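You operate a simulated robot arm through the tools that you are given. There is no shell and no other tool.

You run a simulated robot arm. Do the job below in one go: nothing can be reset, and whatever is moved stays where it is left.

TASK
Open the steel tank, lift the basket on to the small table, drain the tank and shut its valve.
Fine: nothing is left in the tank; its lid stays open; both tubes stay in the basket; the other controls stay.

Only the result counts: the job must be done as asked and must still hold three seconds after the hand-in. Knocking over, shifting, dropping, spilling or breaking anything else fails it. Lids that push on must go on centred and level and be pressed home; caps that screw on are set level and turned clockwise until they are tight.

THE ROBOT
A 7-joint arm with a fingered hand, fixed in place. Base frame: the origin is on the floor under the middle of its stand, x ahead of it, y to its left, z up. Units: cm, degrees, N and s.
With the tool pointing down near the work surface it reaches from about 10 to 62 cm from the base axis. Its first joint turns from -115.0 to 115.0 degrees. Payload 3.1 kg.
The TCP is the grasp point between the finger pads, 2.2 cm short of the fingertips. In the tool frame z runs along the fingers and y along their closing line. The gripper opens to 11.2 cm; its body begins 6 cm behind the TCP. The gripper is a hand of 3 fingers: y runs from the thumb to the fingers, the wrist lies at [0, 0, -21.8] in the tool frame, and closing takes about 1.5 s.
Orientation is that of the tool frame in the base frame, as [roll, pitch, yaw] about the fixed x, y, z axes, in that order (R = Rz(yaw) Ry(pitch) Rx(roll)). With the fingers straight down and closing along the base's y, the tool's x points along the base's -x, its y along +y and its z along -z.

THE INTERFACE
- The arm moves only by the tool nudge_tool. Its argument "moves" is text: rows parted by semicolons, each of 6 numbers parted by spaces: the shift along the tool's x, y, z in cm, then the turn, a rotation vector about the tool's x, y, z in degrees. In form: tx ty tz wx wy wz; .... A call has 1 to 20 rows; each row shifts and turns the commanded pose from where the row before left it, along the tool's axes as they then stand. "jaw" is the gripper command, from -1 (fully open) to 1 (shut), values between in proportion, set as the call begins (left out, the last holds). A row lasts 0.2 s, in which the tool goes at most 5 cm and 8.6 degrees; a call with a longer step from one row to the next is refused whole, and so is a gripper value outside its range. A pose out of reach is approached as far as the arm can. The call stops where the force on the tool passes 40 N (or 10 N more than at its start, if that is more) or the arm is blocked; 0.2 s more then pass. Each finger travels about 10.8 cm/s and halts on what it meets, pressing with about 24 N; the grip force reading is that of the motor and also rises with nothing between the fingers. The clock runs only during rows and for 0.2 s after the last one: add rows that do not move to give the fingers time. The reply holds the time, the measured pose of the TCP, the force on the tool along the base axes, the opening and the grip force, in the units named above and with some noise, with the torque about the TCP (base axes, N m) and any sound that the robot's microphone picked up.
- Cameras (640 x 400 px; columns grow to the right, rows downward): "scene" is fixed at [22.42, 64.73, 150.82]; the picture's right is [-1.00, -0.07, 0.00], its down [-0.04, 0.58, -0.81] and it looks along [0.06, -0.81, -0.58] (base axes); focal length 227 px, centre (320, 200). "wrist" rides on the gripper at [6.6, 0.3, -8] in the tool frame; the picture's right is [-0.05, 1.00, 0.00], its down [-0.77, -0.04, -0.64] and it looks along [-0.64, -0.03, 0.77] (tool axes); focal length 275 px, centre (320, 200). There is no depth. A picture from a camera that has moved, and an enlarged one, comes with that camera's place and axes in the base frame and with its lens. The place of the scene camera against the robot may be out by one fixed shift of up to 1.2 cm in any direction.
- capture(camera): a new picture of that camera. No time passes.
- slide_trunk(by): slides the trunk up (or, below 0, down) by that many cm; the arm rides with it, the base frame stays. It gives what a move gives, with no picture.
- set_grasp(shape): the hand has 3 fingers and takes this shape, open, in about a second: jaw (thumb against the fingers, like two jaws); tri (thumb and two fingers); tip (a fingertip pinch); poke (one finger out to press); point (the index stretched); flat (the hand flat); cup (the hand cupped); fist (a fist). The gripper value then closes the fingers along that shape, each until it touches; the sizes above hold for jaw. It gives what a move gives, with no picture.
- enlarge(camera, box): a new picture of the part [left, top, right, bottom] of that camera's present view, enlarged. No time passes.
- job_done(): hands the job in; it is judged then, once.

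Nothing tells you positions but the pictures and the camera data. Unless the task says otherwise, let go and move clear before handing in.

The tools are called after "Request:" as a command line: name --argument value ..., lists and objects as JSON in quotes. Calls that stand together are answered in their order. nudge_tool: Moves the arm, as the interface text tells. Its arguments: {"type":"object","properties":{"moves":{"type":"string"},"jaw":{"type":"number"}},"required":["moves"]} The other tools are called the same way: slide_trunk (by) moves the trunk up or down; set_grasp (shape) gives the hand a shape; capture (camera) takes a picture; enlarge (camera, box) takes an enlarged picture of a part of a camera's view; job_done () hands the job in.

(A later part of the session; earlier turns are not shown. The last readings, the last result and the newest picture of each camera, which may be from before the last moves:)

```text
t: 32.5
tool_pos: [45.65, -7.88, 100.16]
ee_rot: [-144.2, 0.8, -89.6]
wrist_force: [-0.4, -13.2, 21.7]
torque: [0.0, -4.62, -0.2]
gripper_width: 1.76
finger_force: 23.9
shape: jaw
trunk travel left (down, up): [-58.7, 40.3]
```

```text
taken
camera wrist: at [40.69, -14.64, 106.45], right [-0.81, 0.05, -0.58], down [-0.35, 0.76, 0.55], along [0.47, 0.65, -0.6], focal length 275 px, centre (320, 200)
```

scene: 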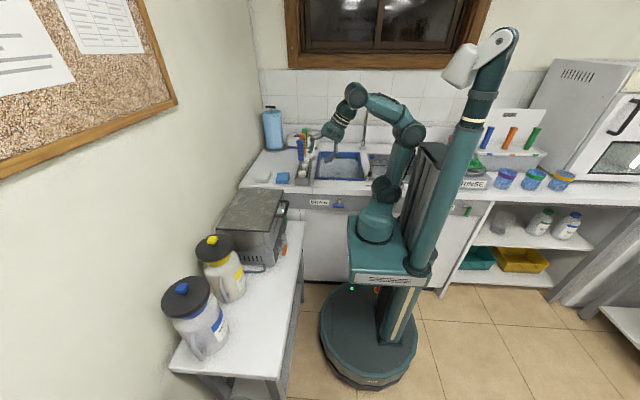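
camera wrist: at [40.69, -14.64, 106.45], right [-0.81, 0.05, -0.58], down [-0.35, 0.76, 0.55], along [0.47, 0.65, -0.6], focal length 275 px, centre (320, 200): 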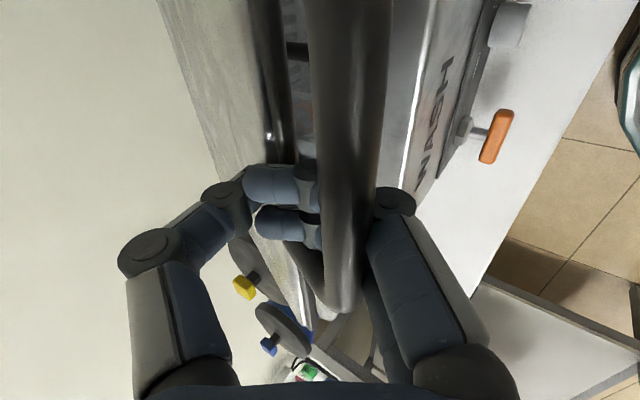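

Request:
nudge_tool --moves "0 0 0 3 0 0;0 0 0 3 0 0;0 0 0 0 0 0"

Request:
capture --camera "wrist"

Request:
enlarge --camera "scene" --box '[245, 170, 315, 220]'

```text
t: 33.3
tool_pos: [45.56, -7.78, 99.99]
ee_rot: [-138.6, 0.7, -89.6]
wrist_force: [-5.9, -12.2, 12.0]
torque: [0.07, -2.5, -0.02]
gripper_width: 1.19
finger_force: 24.4
shape: jaw
trunk travel left (down, up): [-58.7, 40.3]
```

```text
taken
camera wrist: at [40.06, -14.61, 105.77], right [-0.75, 0.05, -0.66], down [-0.4, 0.76, 0.51], along [0.53, 0.64, -0.55], focal length 275 px, centre (320, 200)
```

wrist: 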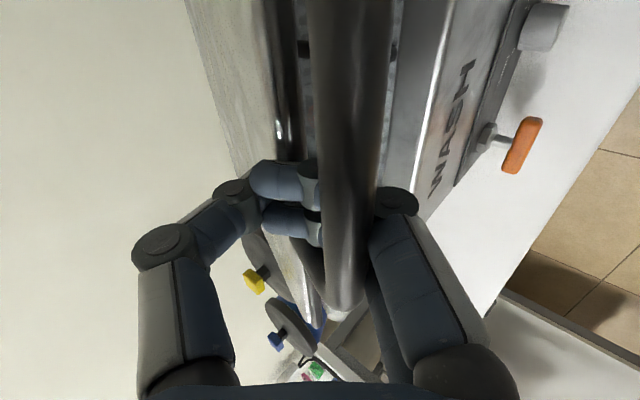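

```text
8.00 times, centred on (280, 195) of scene
camera zoom: at [22.42, 64.73, 150.82], right [-1.0, -0.07, 0.0], down [-0.04, 0.58, -0.81], along [0.06, -0.81, -0.58], focal length 1819 px, centre (640, 240)
```

zoom: 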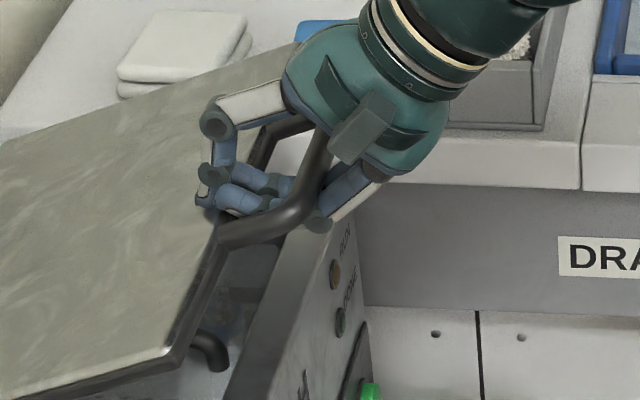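

More tilt relieves the jam. I'll keep rotating the hand forward with the lid, so the fingers stay aligned with the handle plane, and then lower it that way.

Request:
nudge_tool --moves "0 -0.12 -0.15 3.4 0 0;0 -0.12 -0.15 3.4 0 0;0 -0.12 -0.15 3.4 0 0;0 -0.12 -0.15 3.4 0 0;0 0 0 0 0 0"

Request:
capture --camera "wrist"

Request:
enlarge --camera "scene" --box '[245, 170, 315, 220]'

```text
t: 34.5
tool_pos: [45.92, -7.97, 100.32]
ee_rot: [-128.4, 0.0, -90.3]
wrist_force: [3.3, 2.9, -2.0]
torque: [-0.01, -0.47, 0.1]
gripper_width: 0.07
finger_force: 23.8
shape: jaw
out of reach, approached as far as the arm can: row 4
trunk travel left (down, up): [-58.7, 40.3]
```

```text
taken
camera wrist: at [39.33, -14.54, 105.21], right [-0.62, 0.05, -0.78], down [-0.47, 0.77, 0.42], along [0.63, 0.63, -0.45], focal length 275 px, centre (320, 200)
```

wrist: 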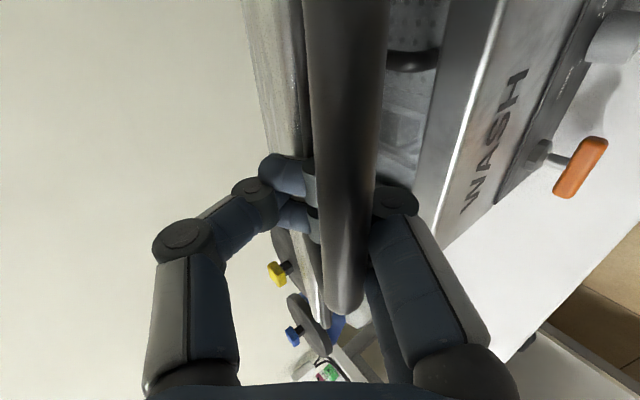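

```text
8.00 times, centred on (280, 195) of scene
camera zoom: at [22.42, 64.73, 150.82], right [-1.0, -0.07, 0.0], down [-0.04, 0.58, -0.81], along [0.06, -0.81, -0.58], focal length 1819 px, centre (640, 240)
```

zoom: 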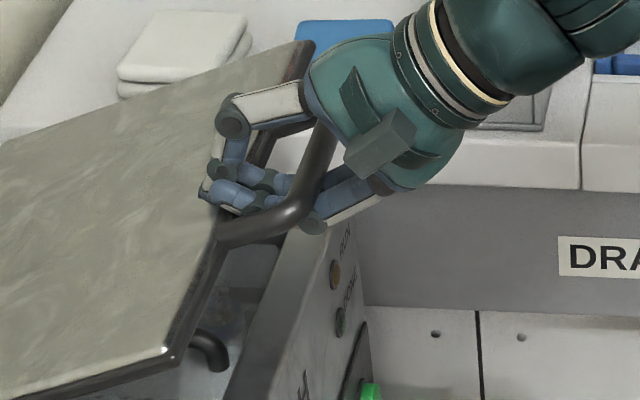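

The jam is freed. I'll raise the lid a bit while returning to the original tilt, then retrace the original path down slowly.

Request:
nudge_tool --moves "0 -1.222 -0.366 -2.7 0 0;0 -1.203 -0.423 -2.7 0 0;0 -1.183 -0.479 -2.7 0 0;0 -1.158 -0.534 -2.7 0 0;0 -1.132 -0.588 -2.7 0 0;0 -1.103 -0.641 -2.7 0 0;0 -1.071 -0.692 -2.7 0 0;0 -1.038 -0.743 -2.7 0 0;0 0 0 0 0 0"

Request:
capture --camera "wrist"

Request:
enlarge --camera "scene" --box '[235, 140, 315, 200]'

```text
t: 36.5
tool_pos: [49.72, -8.49, 109.27]
ee_rot: [-150.1, 0.1, -90.5]
wrist_force: [7.8, -0.8, -10.8]
torque: [0.01, 0.1, 0.02]
gripper_width: 0.0
finger_force: 24.4
shape: jaw
out of reach, approached as far as the arm can: row 1
trunk travel left (down, up): [-58.7, 40.3]
```

```text
taken
camera wrist: at [45.37, -15.09, 116.21], right [-0.87, 0.06, -0.5], down [-0.28, 0.77, 0.57], along [0.42, 0.63, -0.65], focal length 275 px, centre (320, 200)
```

wrist: 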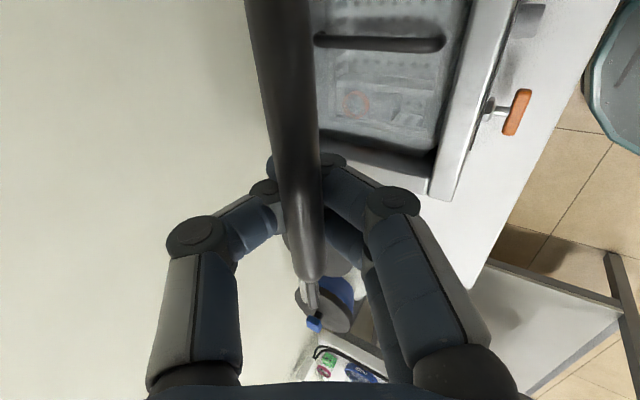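

```text
6.67 times, centred on (275, 170) of scene
camera zoom: at [22.42, 64.73, 150.82], right [-1.0, -0.07, 0.0], down [-0.04, 0.58, -0.81], along [0.06, -0.81, -0.58], focal length 1516 px, centre (620, 400)
```

zoom: 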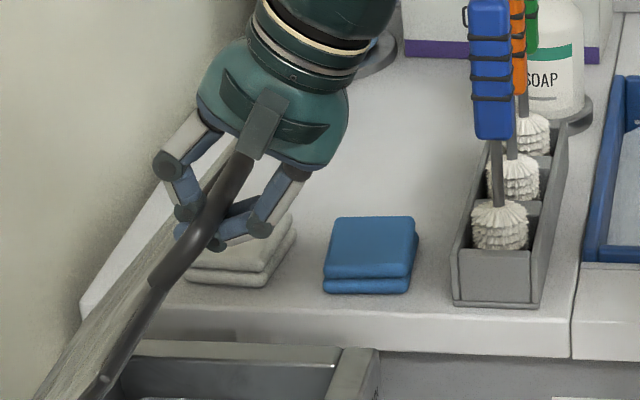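

I'll retrace the exact original arc down, with the bar hanging on the closed fingertips. Once the lid is shut I'll release it and raise the trunk for a better reach.

Request:
nudge_tool --moves "0 1.305 0.387 0 0 0;0 1.283 0.454 0 0 0;0 1.258 0.521 0 0 0;0 1.229 0.586 0 0 0;0 1.196 0.649 0 0 0"

Request:
capture --camera "wrist"

```text
t: 37.7
tool_pos: [45.48, -8.22, 104.02]
ee_rot: [-149.9, 0.1, -90.5]
wrist_force: [1.7, -3.7, -3.1]
torque: [0.03, 0.01, 0.01]
gripper_width: 0.0
finger_force: 24.3
shape: jaw
trunk travel left (down, up): [-58.7, 40.3]
```

```text
taken
camera wrist: at [41.1, -14.98, 110.94], right [-0.86, 0.05, -0.5], down [-0.28, 0.77, 0.57], along [0.42, 0.63, -0.65], focal length 275 px, centre (320, 200)
```

wrist: 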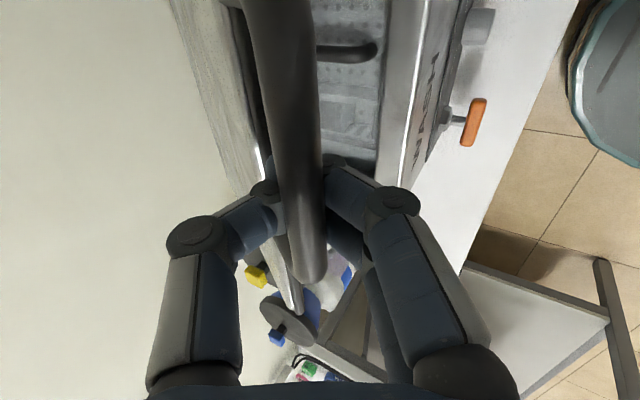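

Request:
nudge_tool --moves "0 1.0 0.711 0 0 0;0 1.122 0.771 0 0 0;0 1.08 0.829 0 0 0;0 1.035 0.884 0 0 0;0 0.987 0.937 0 0 0;0 0.937 0.988 0 0 0;0 0.884 1.035 0 0 0"

Request:
capture --camera "wrist"

```text
t: 39.3
tool_pos: [42.38, -8.32, 95.18]
ee_rot: [-149.8, 0.2, -90.4]
wrist_force: [-1.3, -0.4, -0.4]
torque: [-0.01, 0.0, 0.01]
gripper_width: 0.0
finger_force: 24.0
shape: jaw
trunk travel left (down, up): [-58.7, 40.3]
```

```text
taken
camera wrist: at [37.99, -14.89, 102.17], right [-0.86, 0.05, -0.5], down [-0.28, 0.77, 0.57], along [0.42, 0.63, -0.65], focal length 275 px, centre (320, 200)
```

wrist: 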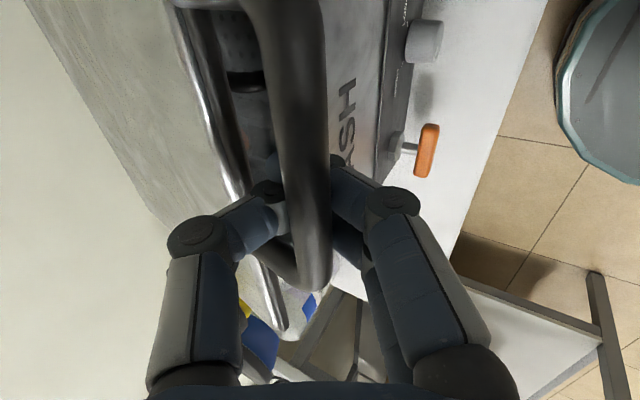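

Nearly closed, with low forces. I'll finish lowering it.

Request:
nudge_tool --moves "0 0.6 0.8 0 0 0;0 0.6 0.85 0 0 0;0 0.55 0.85 0 0 0;0 0.55 0.9 0 0 0;0 0 0 0 0 0"

Request:
capture --camera "wrist"

Request:
enlarge --camera "scene" --box '[225, 160, 315, 230]'

```text
t: 40.5
tool_pos: [41.98, -8.25, 91.19]
ee_rot: [-149.9, 0.0, -90.5]
wrist_force: [-0.7, 0.6, -0.7]
torque: [0.0, 0.01, -0.01]
gripper_width: 0.0
finger_force: 24.3
shape: jaw
trunk travel left (down, up): [-58.7, 40.3]
```

```text
taken
camera wrist: at [37.69, -14.91, 98.07], right [-0.86, 0.05, -0.5], down [-0.28, 0.77, 0.57], along [0.42, 0.63, -0.65], focal length 275 px, centre (320, 200)
```

wrist: 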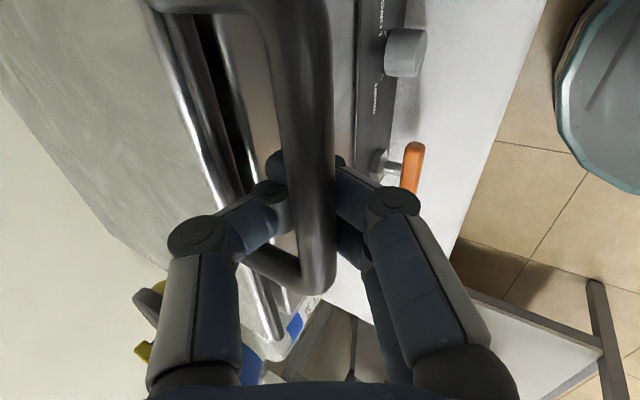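

```text
5.71 times, centred on (270, 195) of scene
camera zoom: at [22.42, 64.73, 150.82], right [-1.0, -0.07, 0.0], down [-0.04, 0.58, -0.81], along [0.06, -0.81, -0.58], focal length 1300 px, centre (606, 229)
```

zoom: 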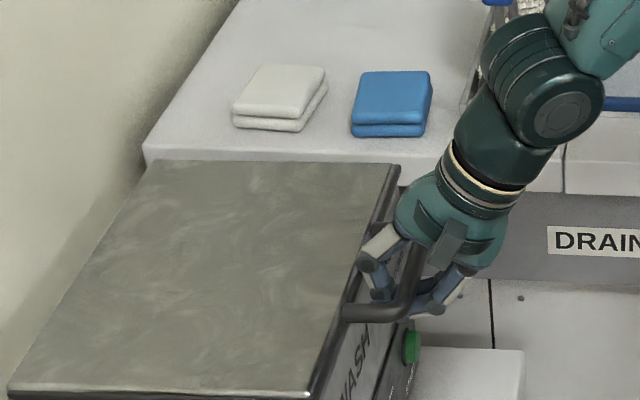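

Request:
nudge_tool --moves "0 0.3 0.5 0 0 0;0 0.3 0.5 0 0 0;0 0.15 0.3 0 0 0;0 0 0 0 0 0"

Request:
capture --camera "wrist"

```text
t: 41.5
tool_pos: [41.98, -8.16, 89.57]
ee_rot: [-149.9, 0.1, -90.4]
wrist_force: [0.1, 0.2, 0.3]
torque: [0.01, 0.0, -0.01]
gripper_width: 0.01
finger_force: 23.8
shape: jaw
trunk travel left (down, up): [-58.7, 40.3]
```

```text
taken
camera wrist: at [37.64, -14.87, 96.51], right [-0.86, 0.05, -0.5], down [-0.28, 0.77, 0.57], along [0.42, 0.63, -0.65], focal length 275 px, centre (320, 200)
```

wrist: 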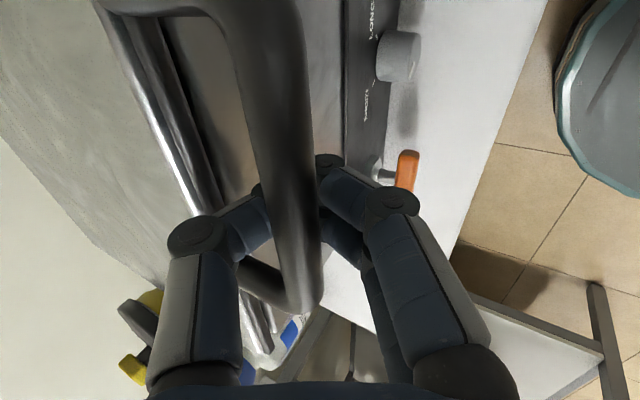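

The lid is closed again. I'll open the fingers and withdraw along the tool axis.

Request:
nudge_tool --moves "0 0 0 0 0 0;0 0 0 0 0 0;0 0 0 0 0 0;0 0 0 0 0 0" --jaw 0.2

Request:
capture --camera "wrist"

```text
t: 42.5
tool_pos: [41.98, -8.24, 89.57]
ee_rot: [-150.0, 0.1, -90.3]
wrist_force: [-4.9, -0.7, -2.4]
torque: [0.03, 0.06, -0.02]
gripper_width: 4.04
finger_force: 0.1
shape: jaw
trunk travel left (down, up): [-58.7, 40.3]
```

```text
taken
camera wrist: at [37.56, -14.89, 96.53], right [-0.86, 0.05, -0.5], down [-0.28, 0.77, 0.57], along [0.42, 0.63, -0.65], focal length 275 px, centre (320, 200)
```

wrist: 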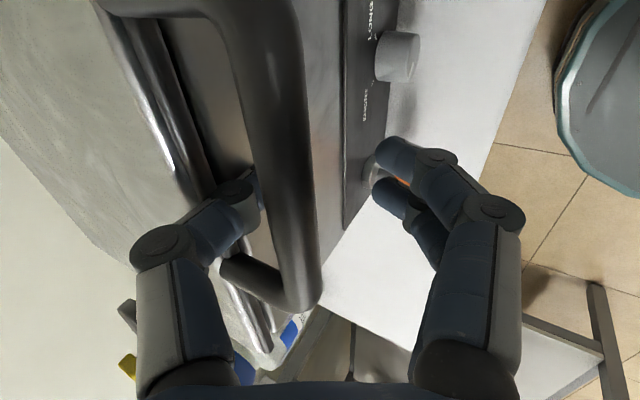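

Request:
nudge_tool --moves "0 0 -1.5 0 0 0;0 0 -1.5 0 0 0;0 0 -2 0 0 0;0 0 -2.5 0 0 0;0 0 -2.5 0 0 0;0 0 -2.5 0 0 0"

Request:
capture --camera "wrist"

Request:
enlarge --camera "scene" --box '[200, 130, 330, 250]'

```text
t: 43.9
tool_pos: [36.01, -8.36, 100.45]
ee_rot: [-149.9, 0.0, -90.4]
wrist_force: [0.2, 0.1, -0.4]
torque: [-0.02, 0.04, 0.04]
gripper_width: 4.47
finger_force: 0.0
shape: jaw
trunk travel left (down, up): [-58.7, 40.3]
```

```text
taken
camera wrist: at [31.54, -14.97, 107.3], right [-0.86, 0.05, -0.5], down [-0.28, 0.77, 0.57], along [0.42, 0.63, -0.65], focal length 275 px, centre (320, 200)
```

wrist: 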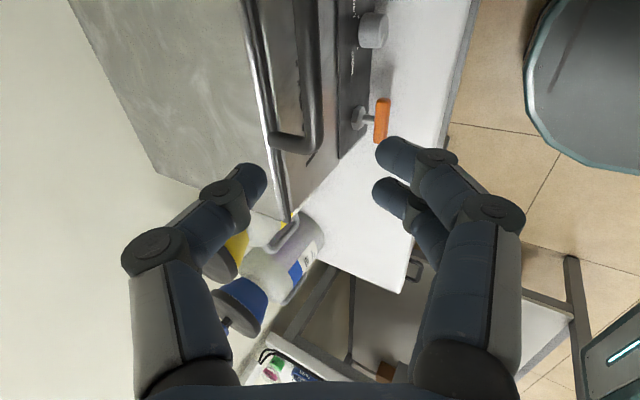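

```text
3.33 times, centred on (265, 190) of scene
camera zoom: at [22.42, 64.73, 150.82], right [-1.0, -0.07, 0.0], down [-0.04, 0.58, -0.81], along [0.06, -0.81, -0.58], focal length 758 px, centre (503, 233)
```

zoom: 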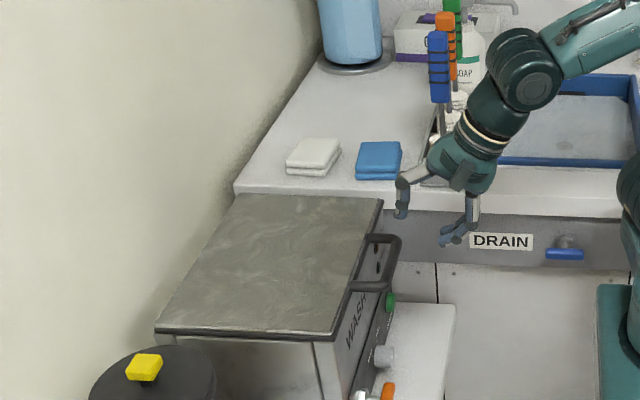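

The hand is free and the lid is closed. I'll raise the trunk, turn the hand back, close the fingers into a beak and tilt it 45° forward to push the bar from below and behind.

Request:
slide_trunk --by 28

Request:
nudge_tool --moves "0 0 0 -7.5 0 0;0 0 0 -7.5 0 0;0 0 0 -7.5 0 0;0 0 0 -7.5 0 0;0 0 0 0 0 8.5;0 0 0 0 0 8.5;0 0 0 0 0 8.5;0 0 0 0 0 8.5;0 0 0 0 0 8.5;0 0 0 0 0 8.5;0 0 0 0 0 8.5;0 0 0 0 0 8.5;0 0 0 0 0 8.5;0 0 0 0 0 8.5;0 0 0 0 0 4.6" --jaw 1

Request:
nudge_tool --moves "0 0 0 0 -7.5 0;0 0 0 0 -7.5 0;0 0 0 0 -7.5 0;0 0 0 0 -7.5 0;0 0 0 0 -7.5 0;0 0 0 0 -7.5 0"

Request:
capture --camera "scene"

Request:
capture --camera "wrist"

```text
t: 46.7
tool_pos: [36.05, -8.4, 128.37]
ee_rot: [-150.0, 0.1, -90.4]
wrist_force: [-0.2, 0.0, -0.2]
torque: [0.03, 0.02, 0.02]
gripper_width: 4.46
finger_force: 0.0
shape: jaw
trunk travel left (down, up): [-86.7, 12.3]
```

```text
t: 49.9
tool_pos: [36.09, -8.37, 128.27]
ee_rot: [179.9, 0.2, 179.9]
wrist_force: [0.0, 0.1, -0.3]
torque: [0.03, 0.02, -0.02]
gripper_width: 0.0
finger_force: 23.8
shape: jaw
trunk travel left (down, up): [-86.7, 12.3]
```

```text
t: 51.3
tool_pos: [35.87, -8.27, 128.37]
ee_rot: [179.8, 45.3, 179.9]
wrist_force: [0.2, -0.4, -0.7]
torque: [-0.02, 0.03, 0.01]
gripper_width: 0.0
finger_force: 24.3
shape: jaw
trunk travel left (down, up): [-86.7, 12.3]
```

```text
taken
```

scene: 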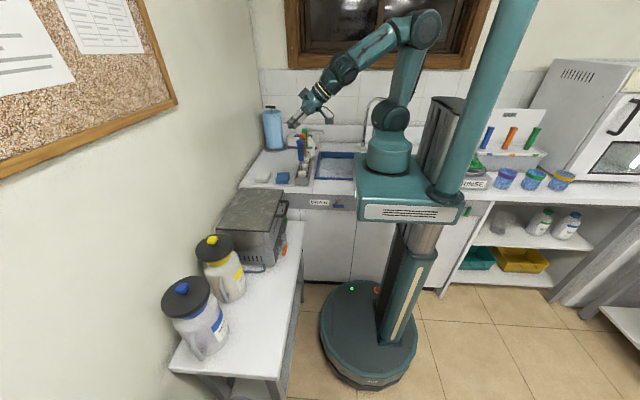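

```text
taken
camera wrist: at [25.51, -8.02, 129.47], right [0.03, 1.0, 0.04], down [0.09, -0.04, 1.0], along [1.0, -0.03, -0.09], focal length 275 px, centre (320, 200)
```

wrist: 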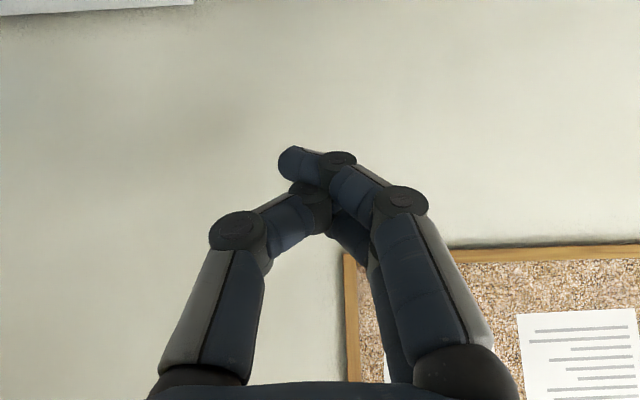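

Tilt 45° works here. I'll descend in front of the handle, well clear of it.

Request:
nudge_tool --moves "3.21 -0.19 2.695 0 0 0;3.21 -0.19 2.695 0 0 0;3.21 -0.19 2.695 0 0 0;3.21 -0.19 2.695 0 0 0;3.21 -0.19 2.695 0 0 0;3.21 -0.19 2.695 0 0 0;3.21 -0.19 2.695 0 0 0;3.21 -0.19 2.695 0 0 0"

Request:
capture --camera "scene"

Request:
capture --camera "wrist"

```text
t: 53.1
tool_pos: [34.35, -8.65, 95.1]
ee_rot: [179.9, 45.3, 179.9]
wrist_force: [0.1, -0.1, 0.2]
torque: [0.02, 0.0, 0.06]
gripper_width: 0.0
finger_force: 24.6
shape: jaw
out of reach, approached as far as the arm can: row 3, 4, 5
trunk travel left (down, up): [-86.7, 12.3]
```

```text
taken
```

scene: 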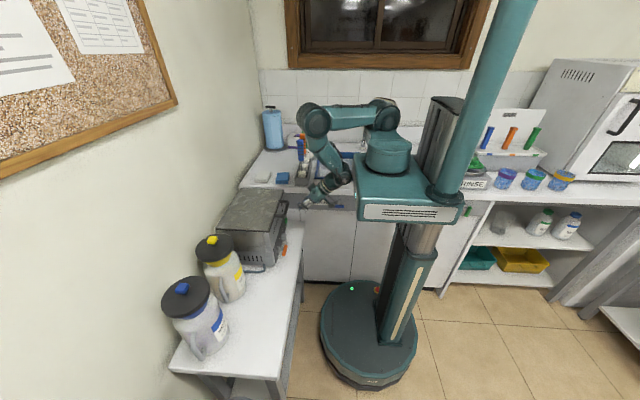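

```text
taken
camera wrist: at [23.94, -8.42, 96.12], right [0.03, 1.0, 0.04], down [0.09, -0.04, 1.0], along [1.0, -0.03, -0.09], focal length 275 px, centre (320, 200)
```

wrist: 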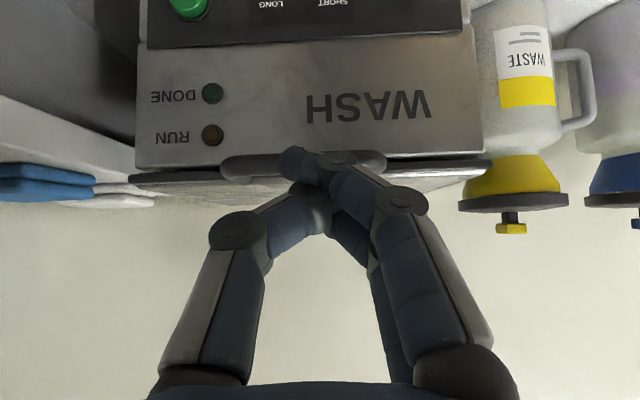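

Request:
enlarge --camera "wrist" --box '[120, 60, 500, 240]'

Request:
enlarge --camera "scene" --box '[210, 130, 370, 270]'

```text
1.68 times, centred on (310, 150) of wrist
camera zoom: at [23.94, -8.42, 96.12], right [0.03, 1.0, 0.04], down [0.09, -0.04, 1.0], along [1.0, -0.03, -0.09], focal length 464 px, centre (337, 284)
```

zoom: 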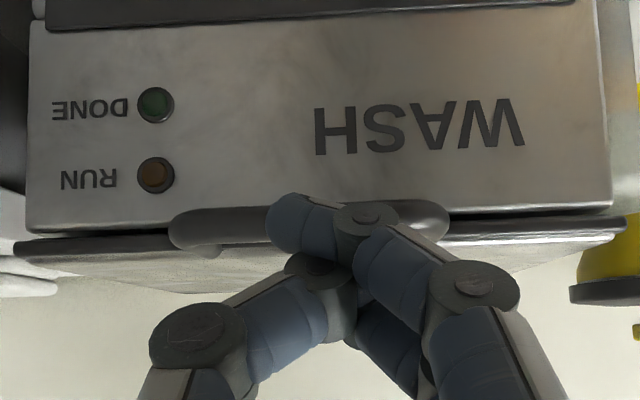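

```text
2.86 times, centred on (290, 200) of scene
camera zoom: at [22.42, 64.73, 150.82], right [-1.0, -0.07, 0.0], down [-0.04, 0.58, -0.81], along [0.06, -0.81, -0.58], focal length 650 px, centre (406, 200)
```

zoom: 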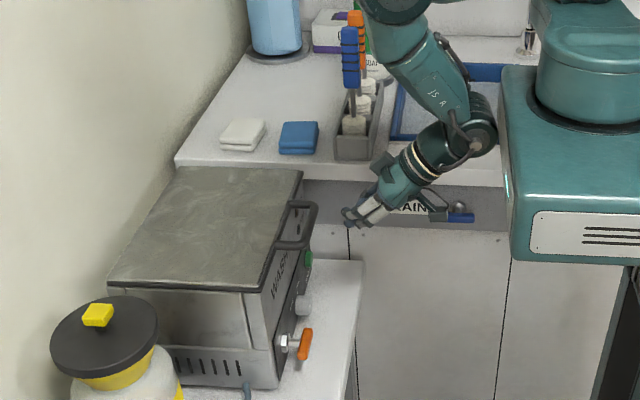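

The DONE lamp went out when the lid was opened; RUN is not lit. The bar is at about (41.8, -10, 92). I'll bring the closed beak below it.

Request:
nudge_tool --moves "1.61 -0.45 2.77 0 0 0;1.61 -0.45 2.77 0 0 0;1.61 -0.45 2.77 0 0 0"

Request:
capture --camera "wrist"

Request:
enlarge --camera "scene" --box '[240, 160, 330, 250]'

```text
t: 53.9
tool_pos: [36.17, -9.02, 86.22]
ee_rot: [179.8, 45.3, 179.8]
wrist_force: [0.3, -0.4, 0.6]
torque: [0.0, 0.03, 0.01]
gripper_width: 0.0
finger_force: 24.2
shape: jaw
out of reach, approached as far as the arm can: row 2, 3
trunk travel left (down, up): [-86.7, 12.3]
```

```text
taken
camera wrist: at [25.78, -8.7, 87.25], right [0.03, 1.0, 0.04], down [0.09, -0.04, 1.0], along [1.0, -0.03, -0.09], focal length 275 px, centre (320, 200)
```

wrist: 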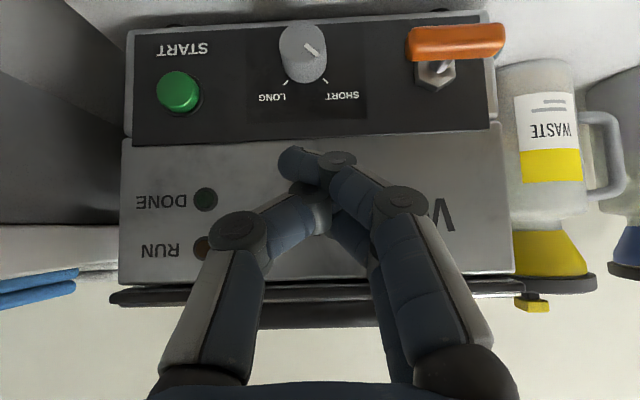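

```text
4.44 times, centred on (285, 205) of scene
camera zoom: at [22.42, 64.73, 150.82], right [-1.0, -0.07, 0.0], down [-0.04, 0.58, -0.81], along [0.06, -0.81, -0.58], focal length 1011 px, centre (476, 178)
```

zoom: 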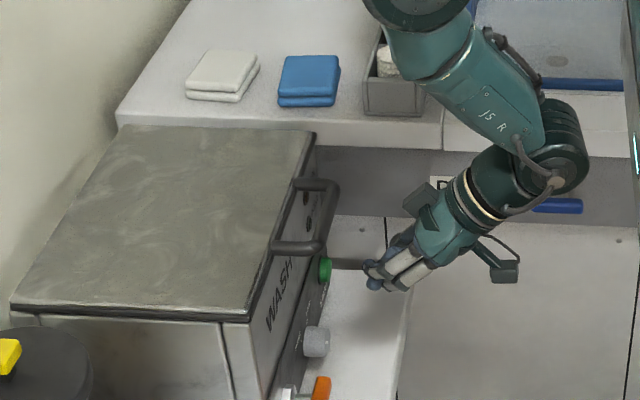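

I'll move up and forward to touch the bar from beneath.

Request:
nudge_tool --moves "-1.4 -0.3 0.3 0 0 0;-1.3 -0.3 0.3 0 0 0;-1.3 -0.2 0.3 0 0 0"

Request:
capture --camera "wrist"

Request:
enlarge --camera "scene" --box '[240, 160, 330, 250]'

```text
t: 54.7
tool_pos: [38.37, -7.97, 88.1]
ee_rot: [-180.0, 45.0, -180.0]
wrist_force: [0.3, -1.1, -0.6]
torque: [0.0, 0.01, 0.01]
gripper_width: 0.02
finger_force: 24.1
shape: jaw
out of reach, approached as far as the arm can: row 1, 2, 3
trunk travel left (down, up): [-86.7, 12.3]
```

```text
taken
camera wrist: at [27.98, -7.77, 89.27], right [0.03, 1.0, 0.03], down [0.09, -0.04, 0.99], along [0.99, -0.03, -0.1], focal length 275 px, centre (320, 200)
```

wrist: 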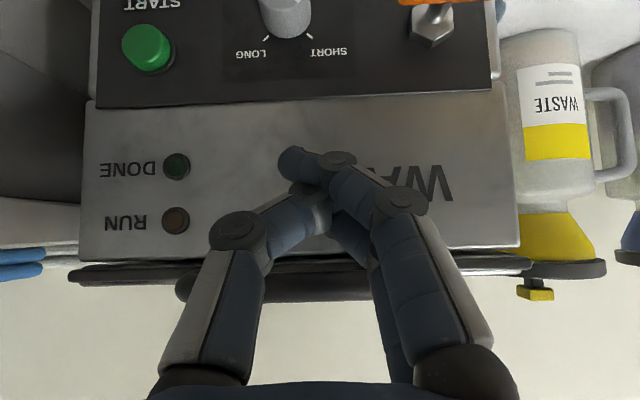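

```text
4.44 times, centred on (285, 205) of scene
camera zoom: at [22.42, 64.73, 150.82], right [-1.0, -0.07, 0.0], down [-0.04, 0.58, -0.81], along [0.06, -0.81, -0.58], focal length 1011 px, centre (476, 178)
```

zoom: 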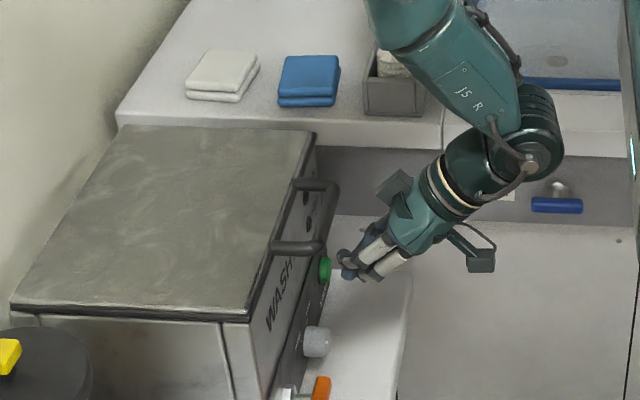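

Request:
nudge_tool --moves "-0.7 -0.7 0.5 0 0 0;-0.7 -0.7 0.4 0 0 0;-0.7 -0.4 0 0 0 0"

Request:
enlarge --camera "scene" --box '[240, 160, 330, 250]'

Request:
capture --camera "wrist"

```text
t: 55.5
tool_pos: [38.72, -7.83, 88.98]
ee_rot: [-180.0, 45.1, 179.9]
wrist_force: [-0.5, -0.3, 0.5]
torque: [0.0, -0.01, -0.02]
gripper_width: 0.0
finger_force: 24.0
shape: jaw
out of reach, approached as far as the arm can: row 1, 2, 3
trunk travel left (down, up): [-86.7, 12.3]
```

```text
4.44 times, centred on (285, 205) of scene
camera zoom: at [22.42, 64.73, 150.82], right [-1.0, -0.07, 0.0], down [-0.04, 0.58, -0.81], along [0.06, -0.81, -0.58], focal length 1011 px, centre (476, 178)
```

zoom: 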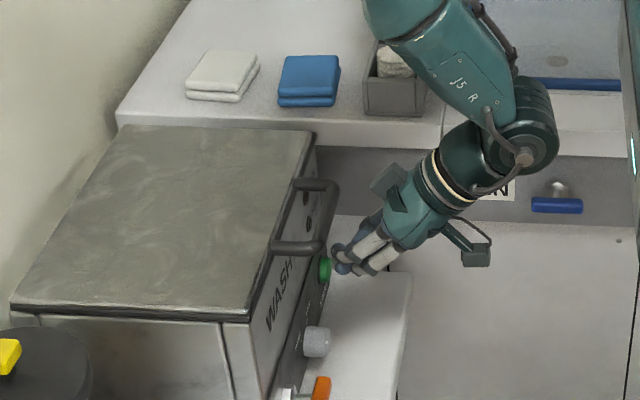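

```text
taken
camera wrist: at [28.42, -7.53, 90.13], right [0.03, 1.0, 0.03], down [0.09, -0.04, 0.99], along [1.0, -0.03, -0.09], focal length 275 px, centre (320, 200)
```

wrist: 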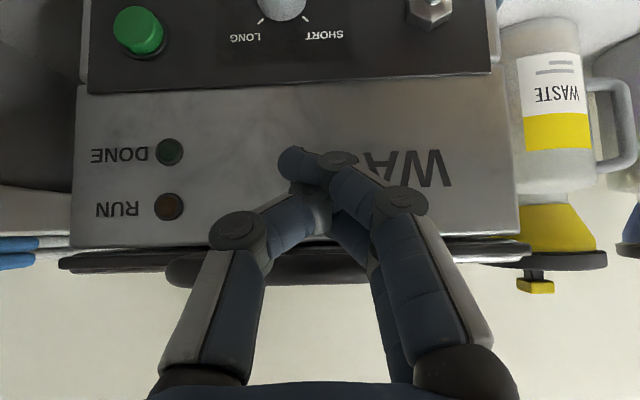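

The wrist bend limits this pose. Less tilt relieves it, so I'll reduce the tilt to about 30° while staying below the bar.

Request:
nudge_tool --moves "0 0 0 0 5 0;0 0 0 0 5 0;0 0 0 0 5 0;0 -0.6 0 0 0 0;0 -0.6 0 0 0 0;0 -0.6 0 0 0 0"

Request:
enlarge --camera "scene" --box '[240, 160, 330, 250]'

Request:
capture --camera "wrist"

```text
t: 56.9
tool_pos: [39.1, -6.37, 90.08]
ee_rot: [-179.4, 30.0, -179.7]
wrist_force: [-0.8, -0.3, -0.4]
torque: [0.01, 0.01, 0.01]
gripper_width: 0.0
finger_force: 24.2
shape: jaw
out of reach, approached as far as the arm can: row 1, 2, 4, 6
trunk travel left (down, up): [-86.7, 12.3]
```

```text
4.44 times, centred on (285, 205) of scene
camera zoom: at [22.42, 64.73, 150.82], right [-1.0, -0.07, 0.0], down [-0.04, 0.58, -0.81], along [0.06, -0.81, -0.58], focal length 1011 px, centre (476, 178)
```

zoom: 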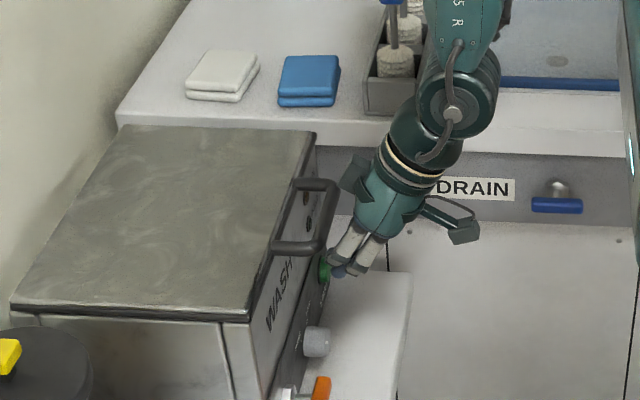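

```text
taken
camera wrist: at [29.33, -6.07, 93.76], right [0.04, 1.0, 0.01], down [0.35, -0.03, 0.94], along [0.94, -0.03, -0.35], focal length 275 px, centre (320, 200)
```

wrist: 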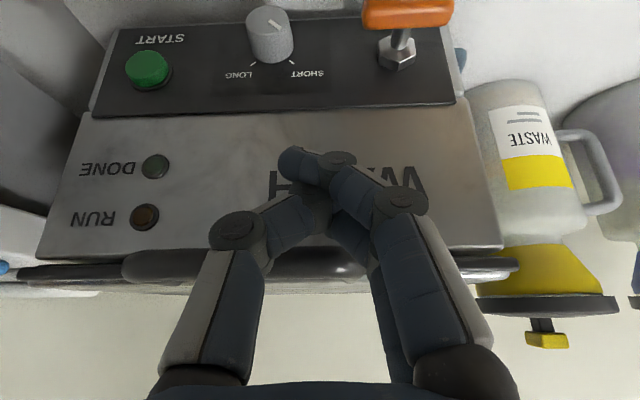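

The hand is now just under and behind the bar. I'll lift along the arc and see whether the lid follows.

Request:
nudge_tool --moves "-0.711 0 -1.16 0 0 0;-0.771 0 -1.122 0 0 0;-0.829 0 -1.08 0 0 0;-0.884 0 -1.035 0 0 0"

Request:
enlarge --camera "scene" --box '[220, 150, 330, 250]'

Request:
capture --camera "wrist"

```text
t: 57.9
tool_pos: [39.33, -6.6, 95.45]
ee_rot: [180.0, 30.2, 179.9]
wrist_force: [0.9, 1.0, 0.6]
torque: [-0.04, -0.03, 0.02]
gripper_width: 0.0
finger_force: 24.0
shape: jaw
trunk travel left (down, up): [-86.7, 12.3]
```

```text
4.00 times, centred on (275, 200) of scene
camera zoom: at [22.42, 64.73, 150.82], right [-1.0, -0.07, 0.0], down [-0.04, 0.58, -0.81], along [0.06, -0.81, -0.58], focal length 910 px, centre (500, 200)
```

zoom: 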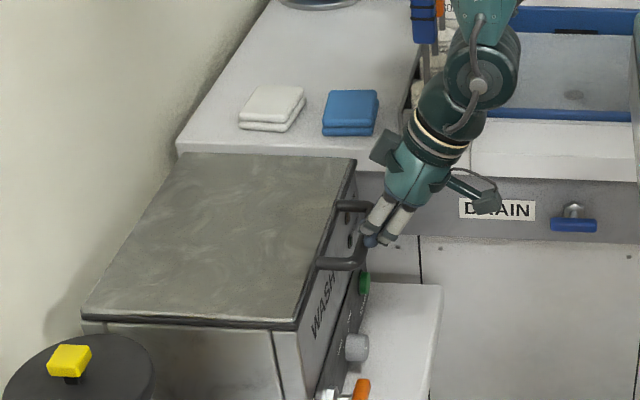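

```text
taken
camera wrist: at [29.58, -6.38, 99.16], right [0.04, 1.0, 0.02], down [0.35, -0.04, 0.94], along [0.94, -0.03, -0.35], focal length 275 px, centre (320, 200)
```

wrist: 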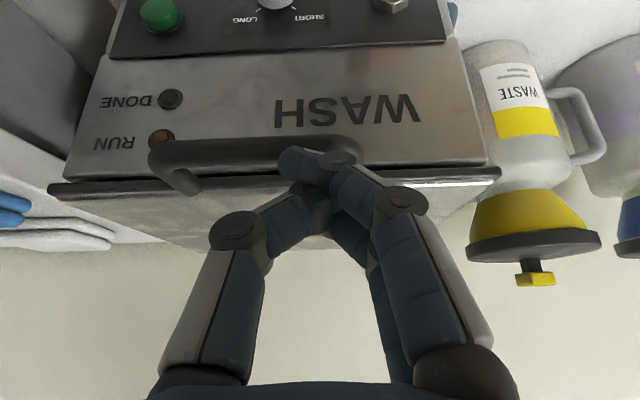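

The beak slips past in front of the bar at this angle. A better way is to lay the closed hand sideways under the bar (pointing -y and 30° forward), so the thumb acts as a rod that lifts and then pushes it. I'll reorient up high first.

Request:
nudge_tool --moves "-2.08 0 -3.61 0 0 0;-2.08 0 -3.61 0 0 0;-2.08 0 -3.61 0 0 0;-2.08 0 -3.61 0 0 0;-2.08 0 -3.61 0 0 0;-2.08 0 -3.61 0 0 0;0 0 0 0 7.5 0;0 0 0 0 7.5 0;0 0 0 0 7.5 0;0 0 0 0 7.5 0"

Request:
nudge_tool --moves "0 0 0 8.5 0 0;0 0 0 8.5 0 0;0 0 0 8.5 0 0;0 0 0 8.5 0 0;0 0 0 8.5 0 0;0 0 0 8.5 0 0;0 0 0 8.5 0 0;0 0 0 8.5 0 0;0 0 0 8.5 0 0;0 0 0 8.5 0 0;0 0 0 5 0 0;0 0 0 0 -7.5 0;0 0 0 0 -7.5 0;0 0 0 0 -7.5 0;0 0 0 0 -7.5 0"

Request:
capture --camera "scene"

Request:
capture --camera "wrist"

```text
t: 60.1
tool_pos: [39.61, -6.57, 120.41]
ee_rot: [179.9, 0.1, -179.8]
wrist_force: [-0.3, 0.0, -0.2]
torque: [-0.02, -0.02, 0.03]
gripper_width: 0.0
finger_force: 23.8
shape: jaw
trunk travel left (down, up): [-86.7, 12.3]
```

```text
t: 63.3
tool_pos: [39.22, -6.93, 120.41]
ee_rot: [-90.0, 0.3, -150.0]
wrist_force: [0.6, -0.3, -0.1]
torque: [-0.01, -0.03, 0.03]
gripper_width: 0.01
finger_force: 24.1
shape: jaw
trunk travel left (down, up): [-86.7, 12.3]
```

```text
taken
```

scene: 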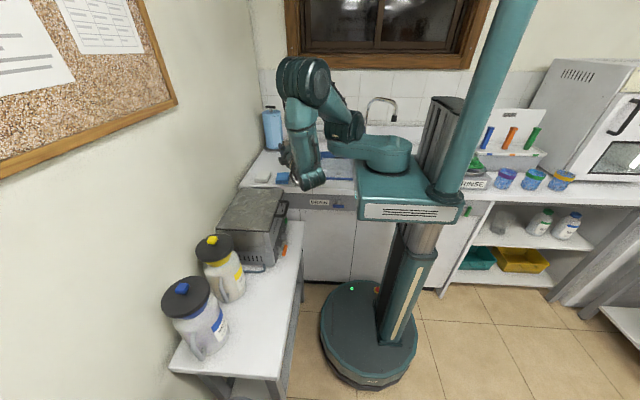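

```text
taken
camera wrist: at [29.38, -3.22, 120.24], right [0.04, 0.03, -1.0], down [0.35, 0.94, 0.04], along [0.94, -0.35, 0.03], focal length 275 px, centre (320, 200)
```

wrist: 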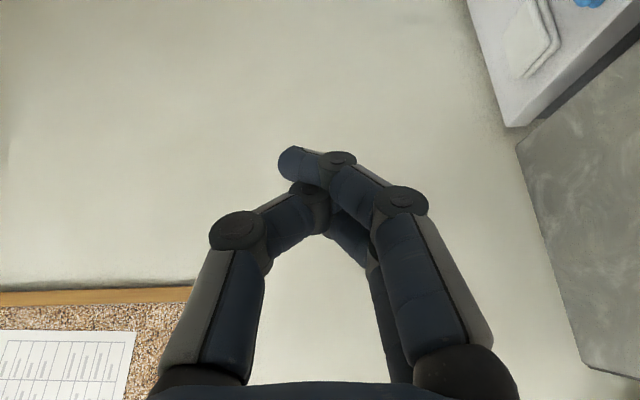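

The sideways pose works. I'll back off slightly in x and lower the trunk so the hand comes down in front of the tank, clear of the handle.

Request:
nudge_tool --moves "1.6 0 -0.9 0 0 0;1.6 0 -0.9 0 0 0"

Request:
slide_trunk --by -24

Request:
capture --camera "scene"

Request:
capture --camera "wrist"

```text
t: 63.9
tool_pos: [35.69, -6.67, 120.56]
ee_rot: [-90.0, 0.3, -150.0]
wrist_force: [0.4, 0.2, -0.7]
torque: [-0.01, 0.0, -0.02]
gripper_width: 0.0
finger_force: 23.7
shape: jaw
trunk travel left (down, up): [-86.7, 12.3]
```

```text
t: 66.4
tool_pos: [35.75, -6.66, 96.42]
ee_rot: [-90.0, 0.2, -150.0]
wrist_force: [0.4, 0.0, 1.1]
torque: [0.0, 0.02, -0.01]
gripper_width: 0.0
finger_force: 24.8
shape: jaw
trunk travel left (down, up): [-62.7, 36.3]
```

```text
taken
```

scene: 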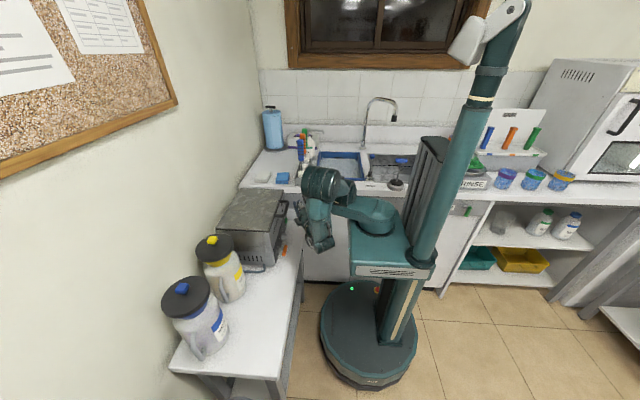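

```text
taken
camera wrist: at [25.94, -2.96, 96.19], right [0.04, 0.02, -1.0], down [0.35, 0.94, 0.04], along [0.94, -0.35, 0.03], focal length 275 px, centre (320, 200)
```

wrist: 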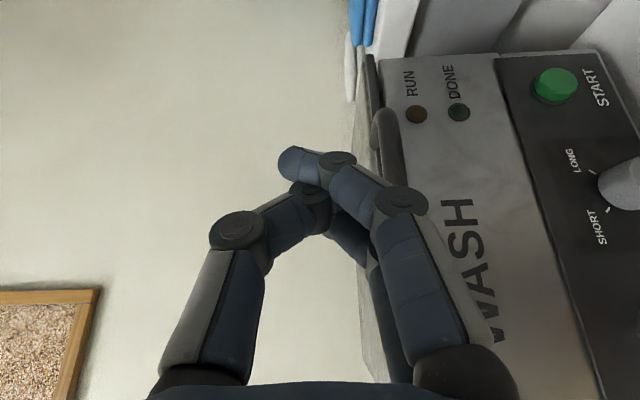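

The bar is confirmed at z≈92. I'll lower the hand below the bar height, then slide in under it.

Request:
nudge_tool --moves "0 2.25 0 0 0 0;0 2.25 0 0 0 0;0 2.25 0 0 0 0;0 2.25 0 0 0 0"

Request:
nudge_tool --moves "-0.91 0 1.77 0 0 0;-0.91 0 1.77 0 0 0;-0.91 0 1.77 0 0 0"

Request:
enlarge --camera "scene" --box '[220, 150, 340, 260]'

Request:
capture --camera "wrist"

```text
t: 67.4
tool_pos: [36.0, -6.45, 87.32]
ee_rot: [-90.1, 0.1, -149.9]
wrist_force: [-0.3, 0.7, -1.3]
torque: [-0.03, 0.0, 0.0]
gripper_width: 0.0
finger_force: 24.0
shape: jaw
trunk travel left (down, up): [-62.7, 36.3]
```

```text
t: 68.2
tool_pos: [40.89, -9.88, 87.49]
ee_rot: [-90.0, 0.3, -150.0]
wrist_force: [0.1, 0.2, 0.9]
torque: [0.0, 0.0, 0.02]
gripper_width: 0.0
finger_force: 23.9
shape: jaw
trunk travel left (down, up): [-62.7, 36.3]
```

```text
3.64 times, centred on (280, 205) of scene
camera zoom: at [22.42, 64.73, 150.82], right [-1.0, -0.07, 0.0], down [-0.04, 0.58, -0.81], along [0.06, -0.81, -0.58], focal length 827 px, centre (466, 182)
```

zoom: 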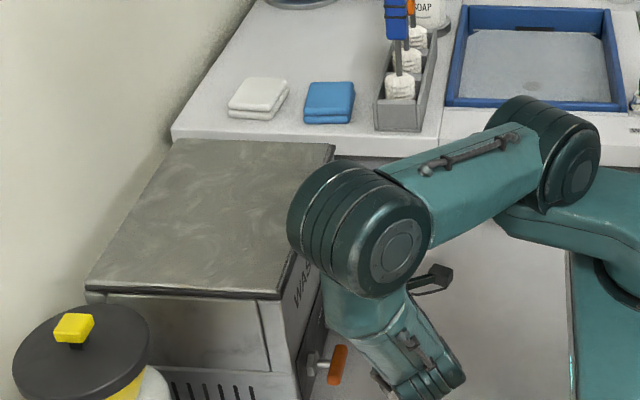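

```text
taken
camera wrist: at [31.12, -6.11, 87.23], right [0.04, 0.03, -1.0], down [0.35, 0.94, 0.04], along [0.94, -0.35, 0.03], focal length 275 px, centre (320, 200)
```

wrist: 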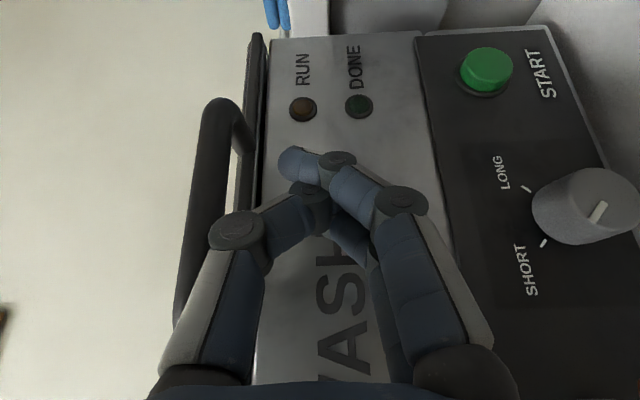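

The bar is above (left in the picture) and the hand is below it. I'll move in a little further, then start lifting.

Request:
nudge_tool --moves "-0.53 0 0.89 0 0 0;-0.53 0 0.88 0 0 0;0 -0.5 0 0 0 0"

Request:
capture --camera "wrist"

```text
t: 69.0
tool_pos: [42.69, -10.84, 87.91]
ee_rot: [-90.0, 0.3, -150.0]
wrist_force: [0.0, -0.6, 0.3]
torque: [0.02, 0.0, 0.0]
gripper_width: 0.0
finger_force: 24.0
shape: jaw
trunk travel left (down, up): [-62.7, 36.3]
```

```text
taken
camera wrist: at [32.81, -7.09, 87.7], right [0.04, 0.02, -1.0], down [0.35, 0.94, 0.04], along [0.94, -0.35, 0.03], focal length 275 px, centre (320, 200)
```

wrist: 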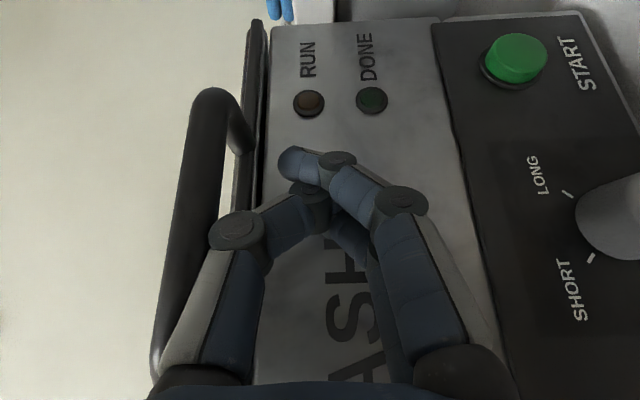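

Lifting now: the first 16° of lid travel.

Request:
nudge_tool --moves "0 -1.06 0 0 0 0;0 -1.06 0 0 0 0;-0.03 -0.92 0.02 0 0 0;-0.03 -0.92 0.02 0 0 0;-0.08 -0.91 0.05 0 0 0;-0.09 -0.91 0.05 0 0 0;-0.14 -0.9 0.08 0 0 0;-0.14 -0.9 0.08 0 0 0"

Request:
capture --camera "wrist"

Request:
enlarge --camera "scene" --box '[200, 130, 340, 260]'

```text
t: 70.8
tool_pos: [43.1, -10.77, 95.49]
ee_rot: [-90.0, 0.0, -150.0]
wrist_force: [-0.2, 0.0, -1.4]
torque: [-0.04, -0.03, 0.07]
gripper_width: 0.02
finger_force: 24.2
shape: jaw
trunk travel left (down, up): [-62.7, 36.3]
```

```text
taken
camera wrist: at [33.33, -7.23, 95.28], right [0.04, 0.02, -1.0], down [0.35, 0.94, 0.04], along [0.94, -0.35, 0.03], focal length 275 px, centre (320, 200)
```

wrist: 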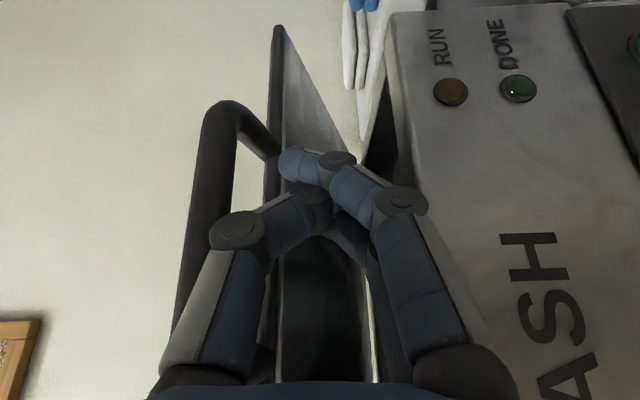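

```text
3.08 times, centred on (270, 195) of scene
camera zoom: at [22.42, 64.73, 150.82], right [-1.0, -0.07, 0.0], down [-0.04, 0.58, -0.81], along [0.06, -0.81, -0.58], focal length 700 px, centre (474, 215)
```

zoom: 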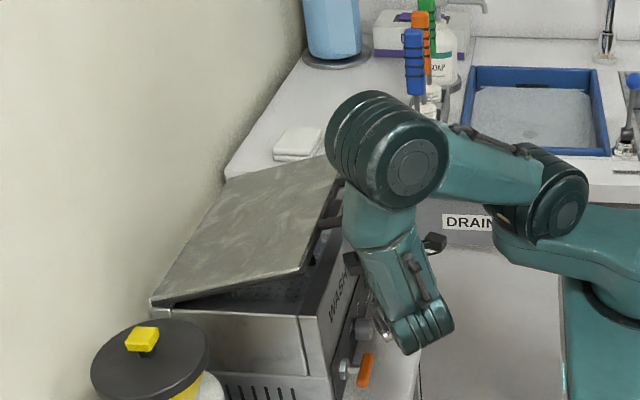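

The lid is following. Continuing to about 40°.

Request:
nudge_tool --moves "-0.194 -0.888 0.112 0 0 0;-0.194 -0.888 0.112 0 0 0;-0.248 -0.871 0.143 0 0 0;-0.248 -0.871 0.143 0 0 0;-0.3 -0.849 0.173 0 0 0;-0.3 -0.849 0.173 0 0 0;-0.35 -0.822 0.202 0 0 0;-0.35 -0.822 0.202 0 0 0;-0.399 -0.792 0.23 0 0 0;-0.399 -0.792 0.23 0 0 0;-0.446 -0.758 0.257 0 0 0;-0.446 -0.758 0.257 0 0 0"

Request:
capture --camera "wrist"

Request:
enlarge --camera "scene" --box '[200, 130, 340, 260]'

```text
t: 73.4
tool_pos: [47.51, -10.77, 105.47]
ee_rot: [-90.0, 0.1, -150.0]
wrist_force: [-1.4, 0.1, -2.1]
torque: [-0.03, -0.04, 0.03]
gripper_width: 0.02
finger_force: 23.7
shape: jaw
trunk travel left (down, up): [-62.7, 36.3]
```

```text
taken
camera wrist: at [37.77, -7.15, 105.21], right [0.04, 0.02, -1.0], down [0.35, 0.94, 0.04], along [0.94, -0.35, 0.03], focal length 275 px, centre (320, 200)
```

wrist: 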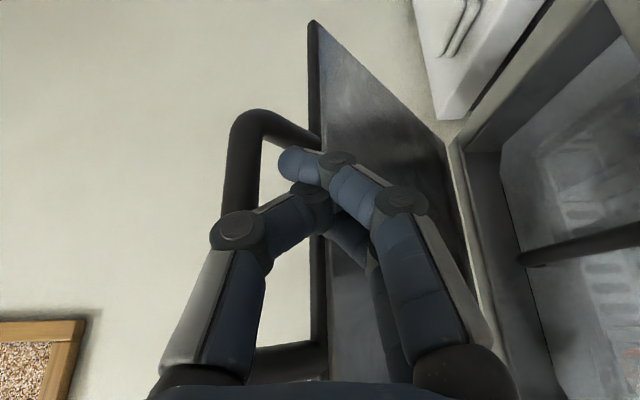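

```text
3.08 times, centred on (270, 195) of scene
camera zoom: at [22.42, 64.73, 150.82], right [-1.0, -0.07, 0.0], down [-0.04, 0.58, -0.81], along [0.06, -0.81, -0.58], focal length 700 px, centre (474, 215)
```

zoom: 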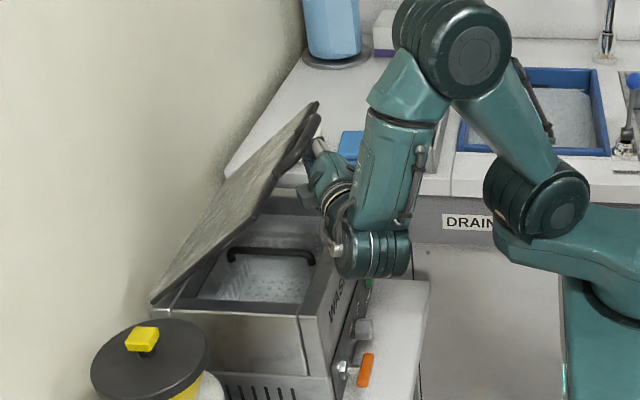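

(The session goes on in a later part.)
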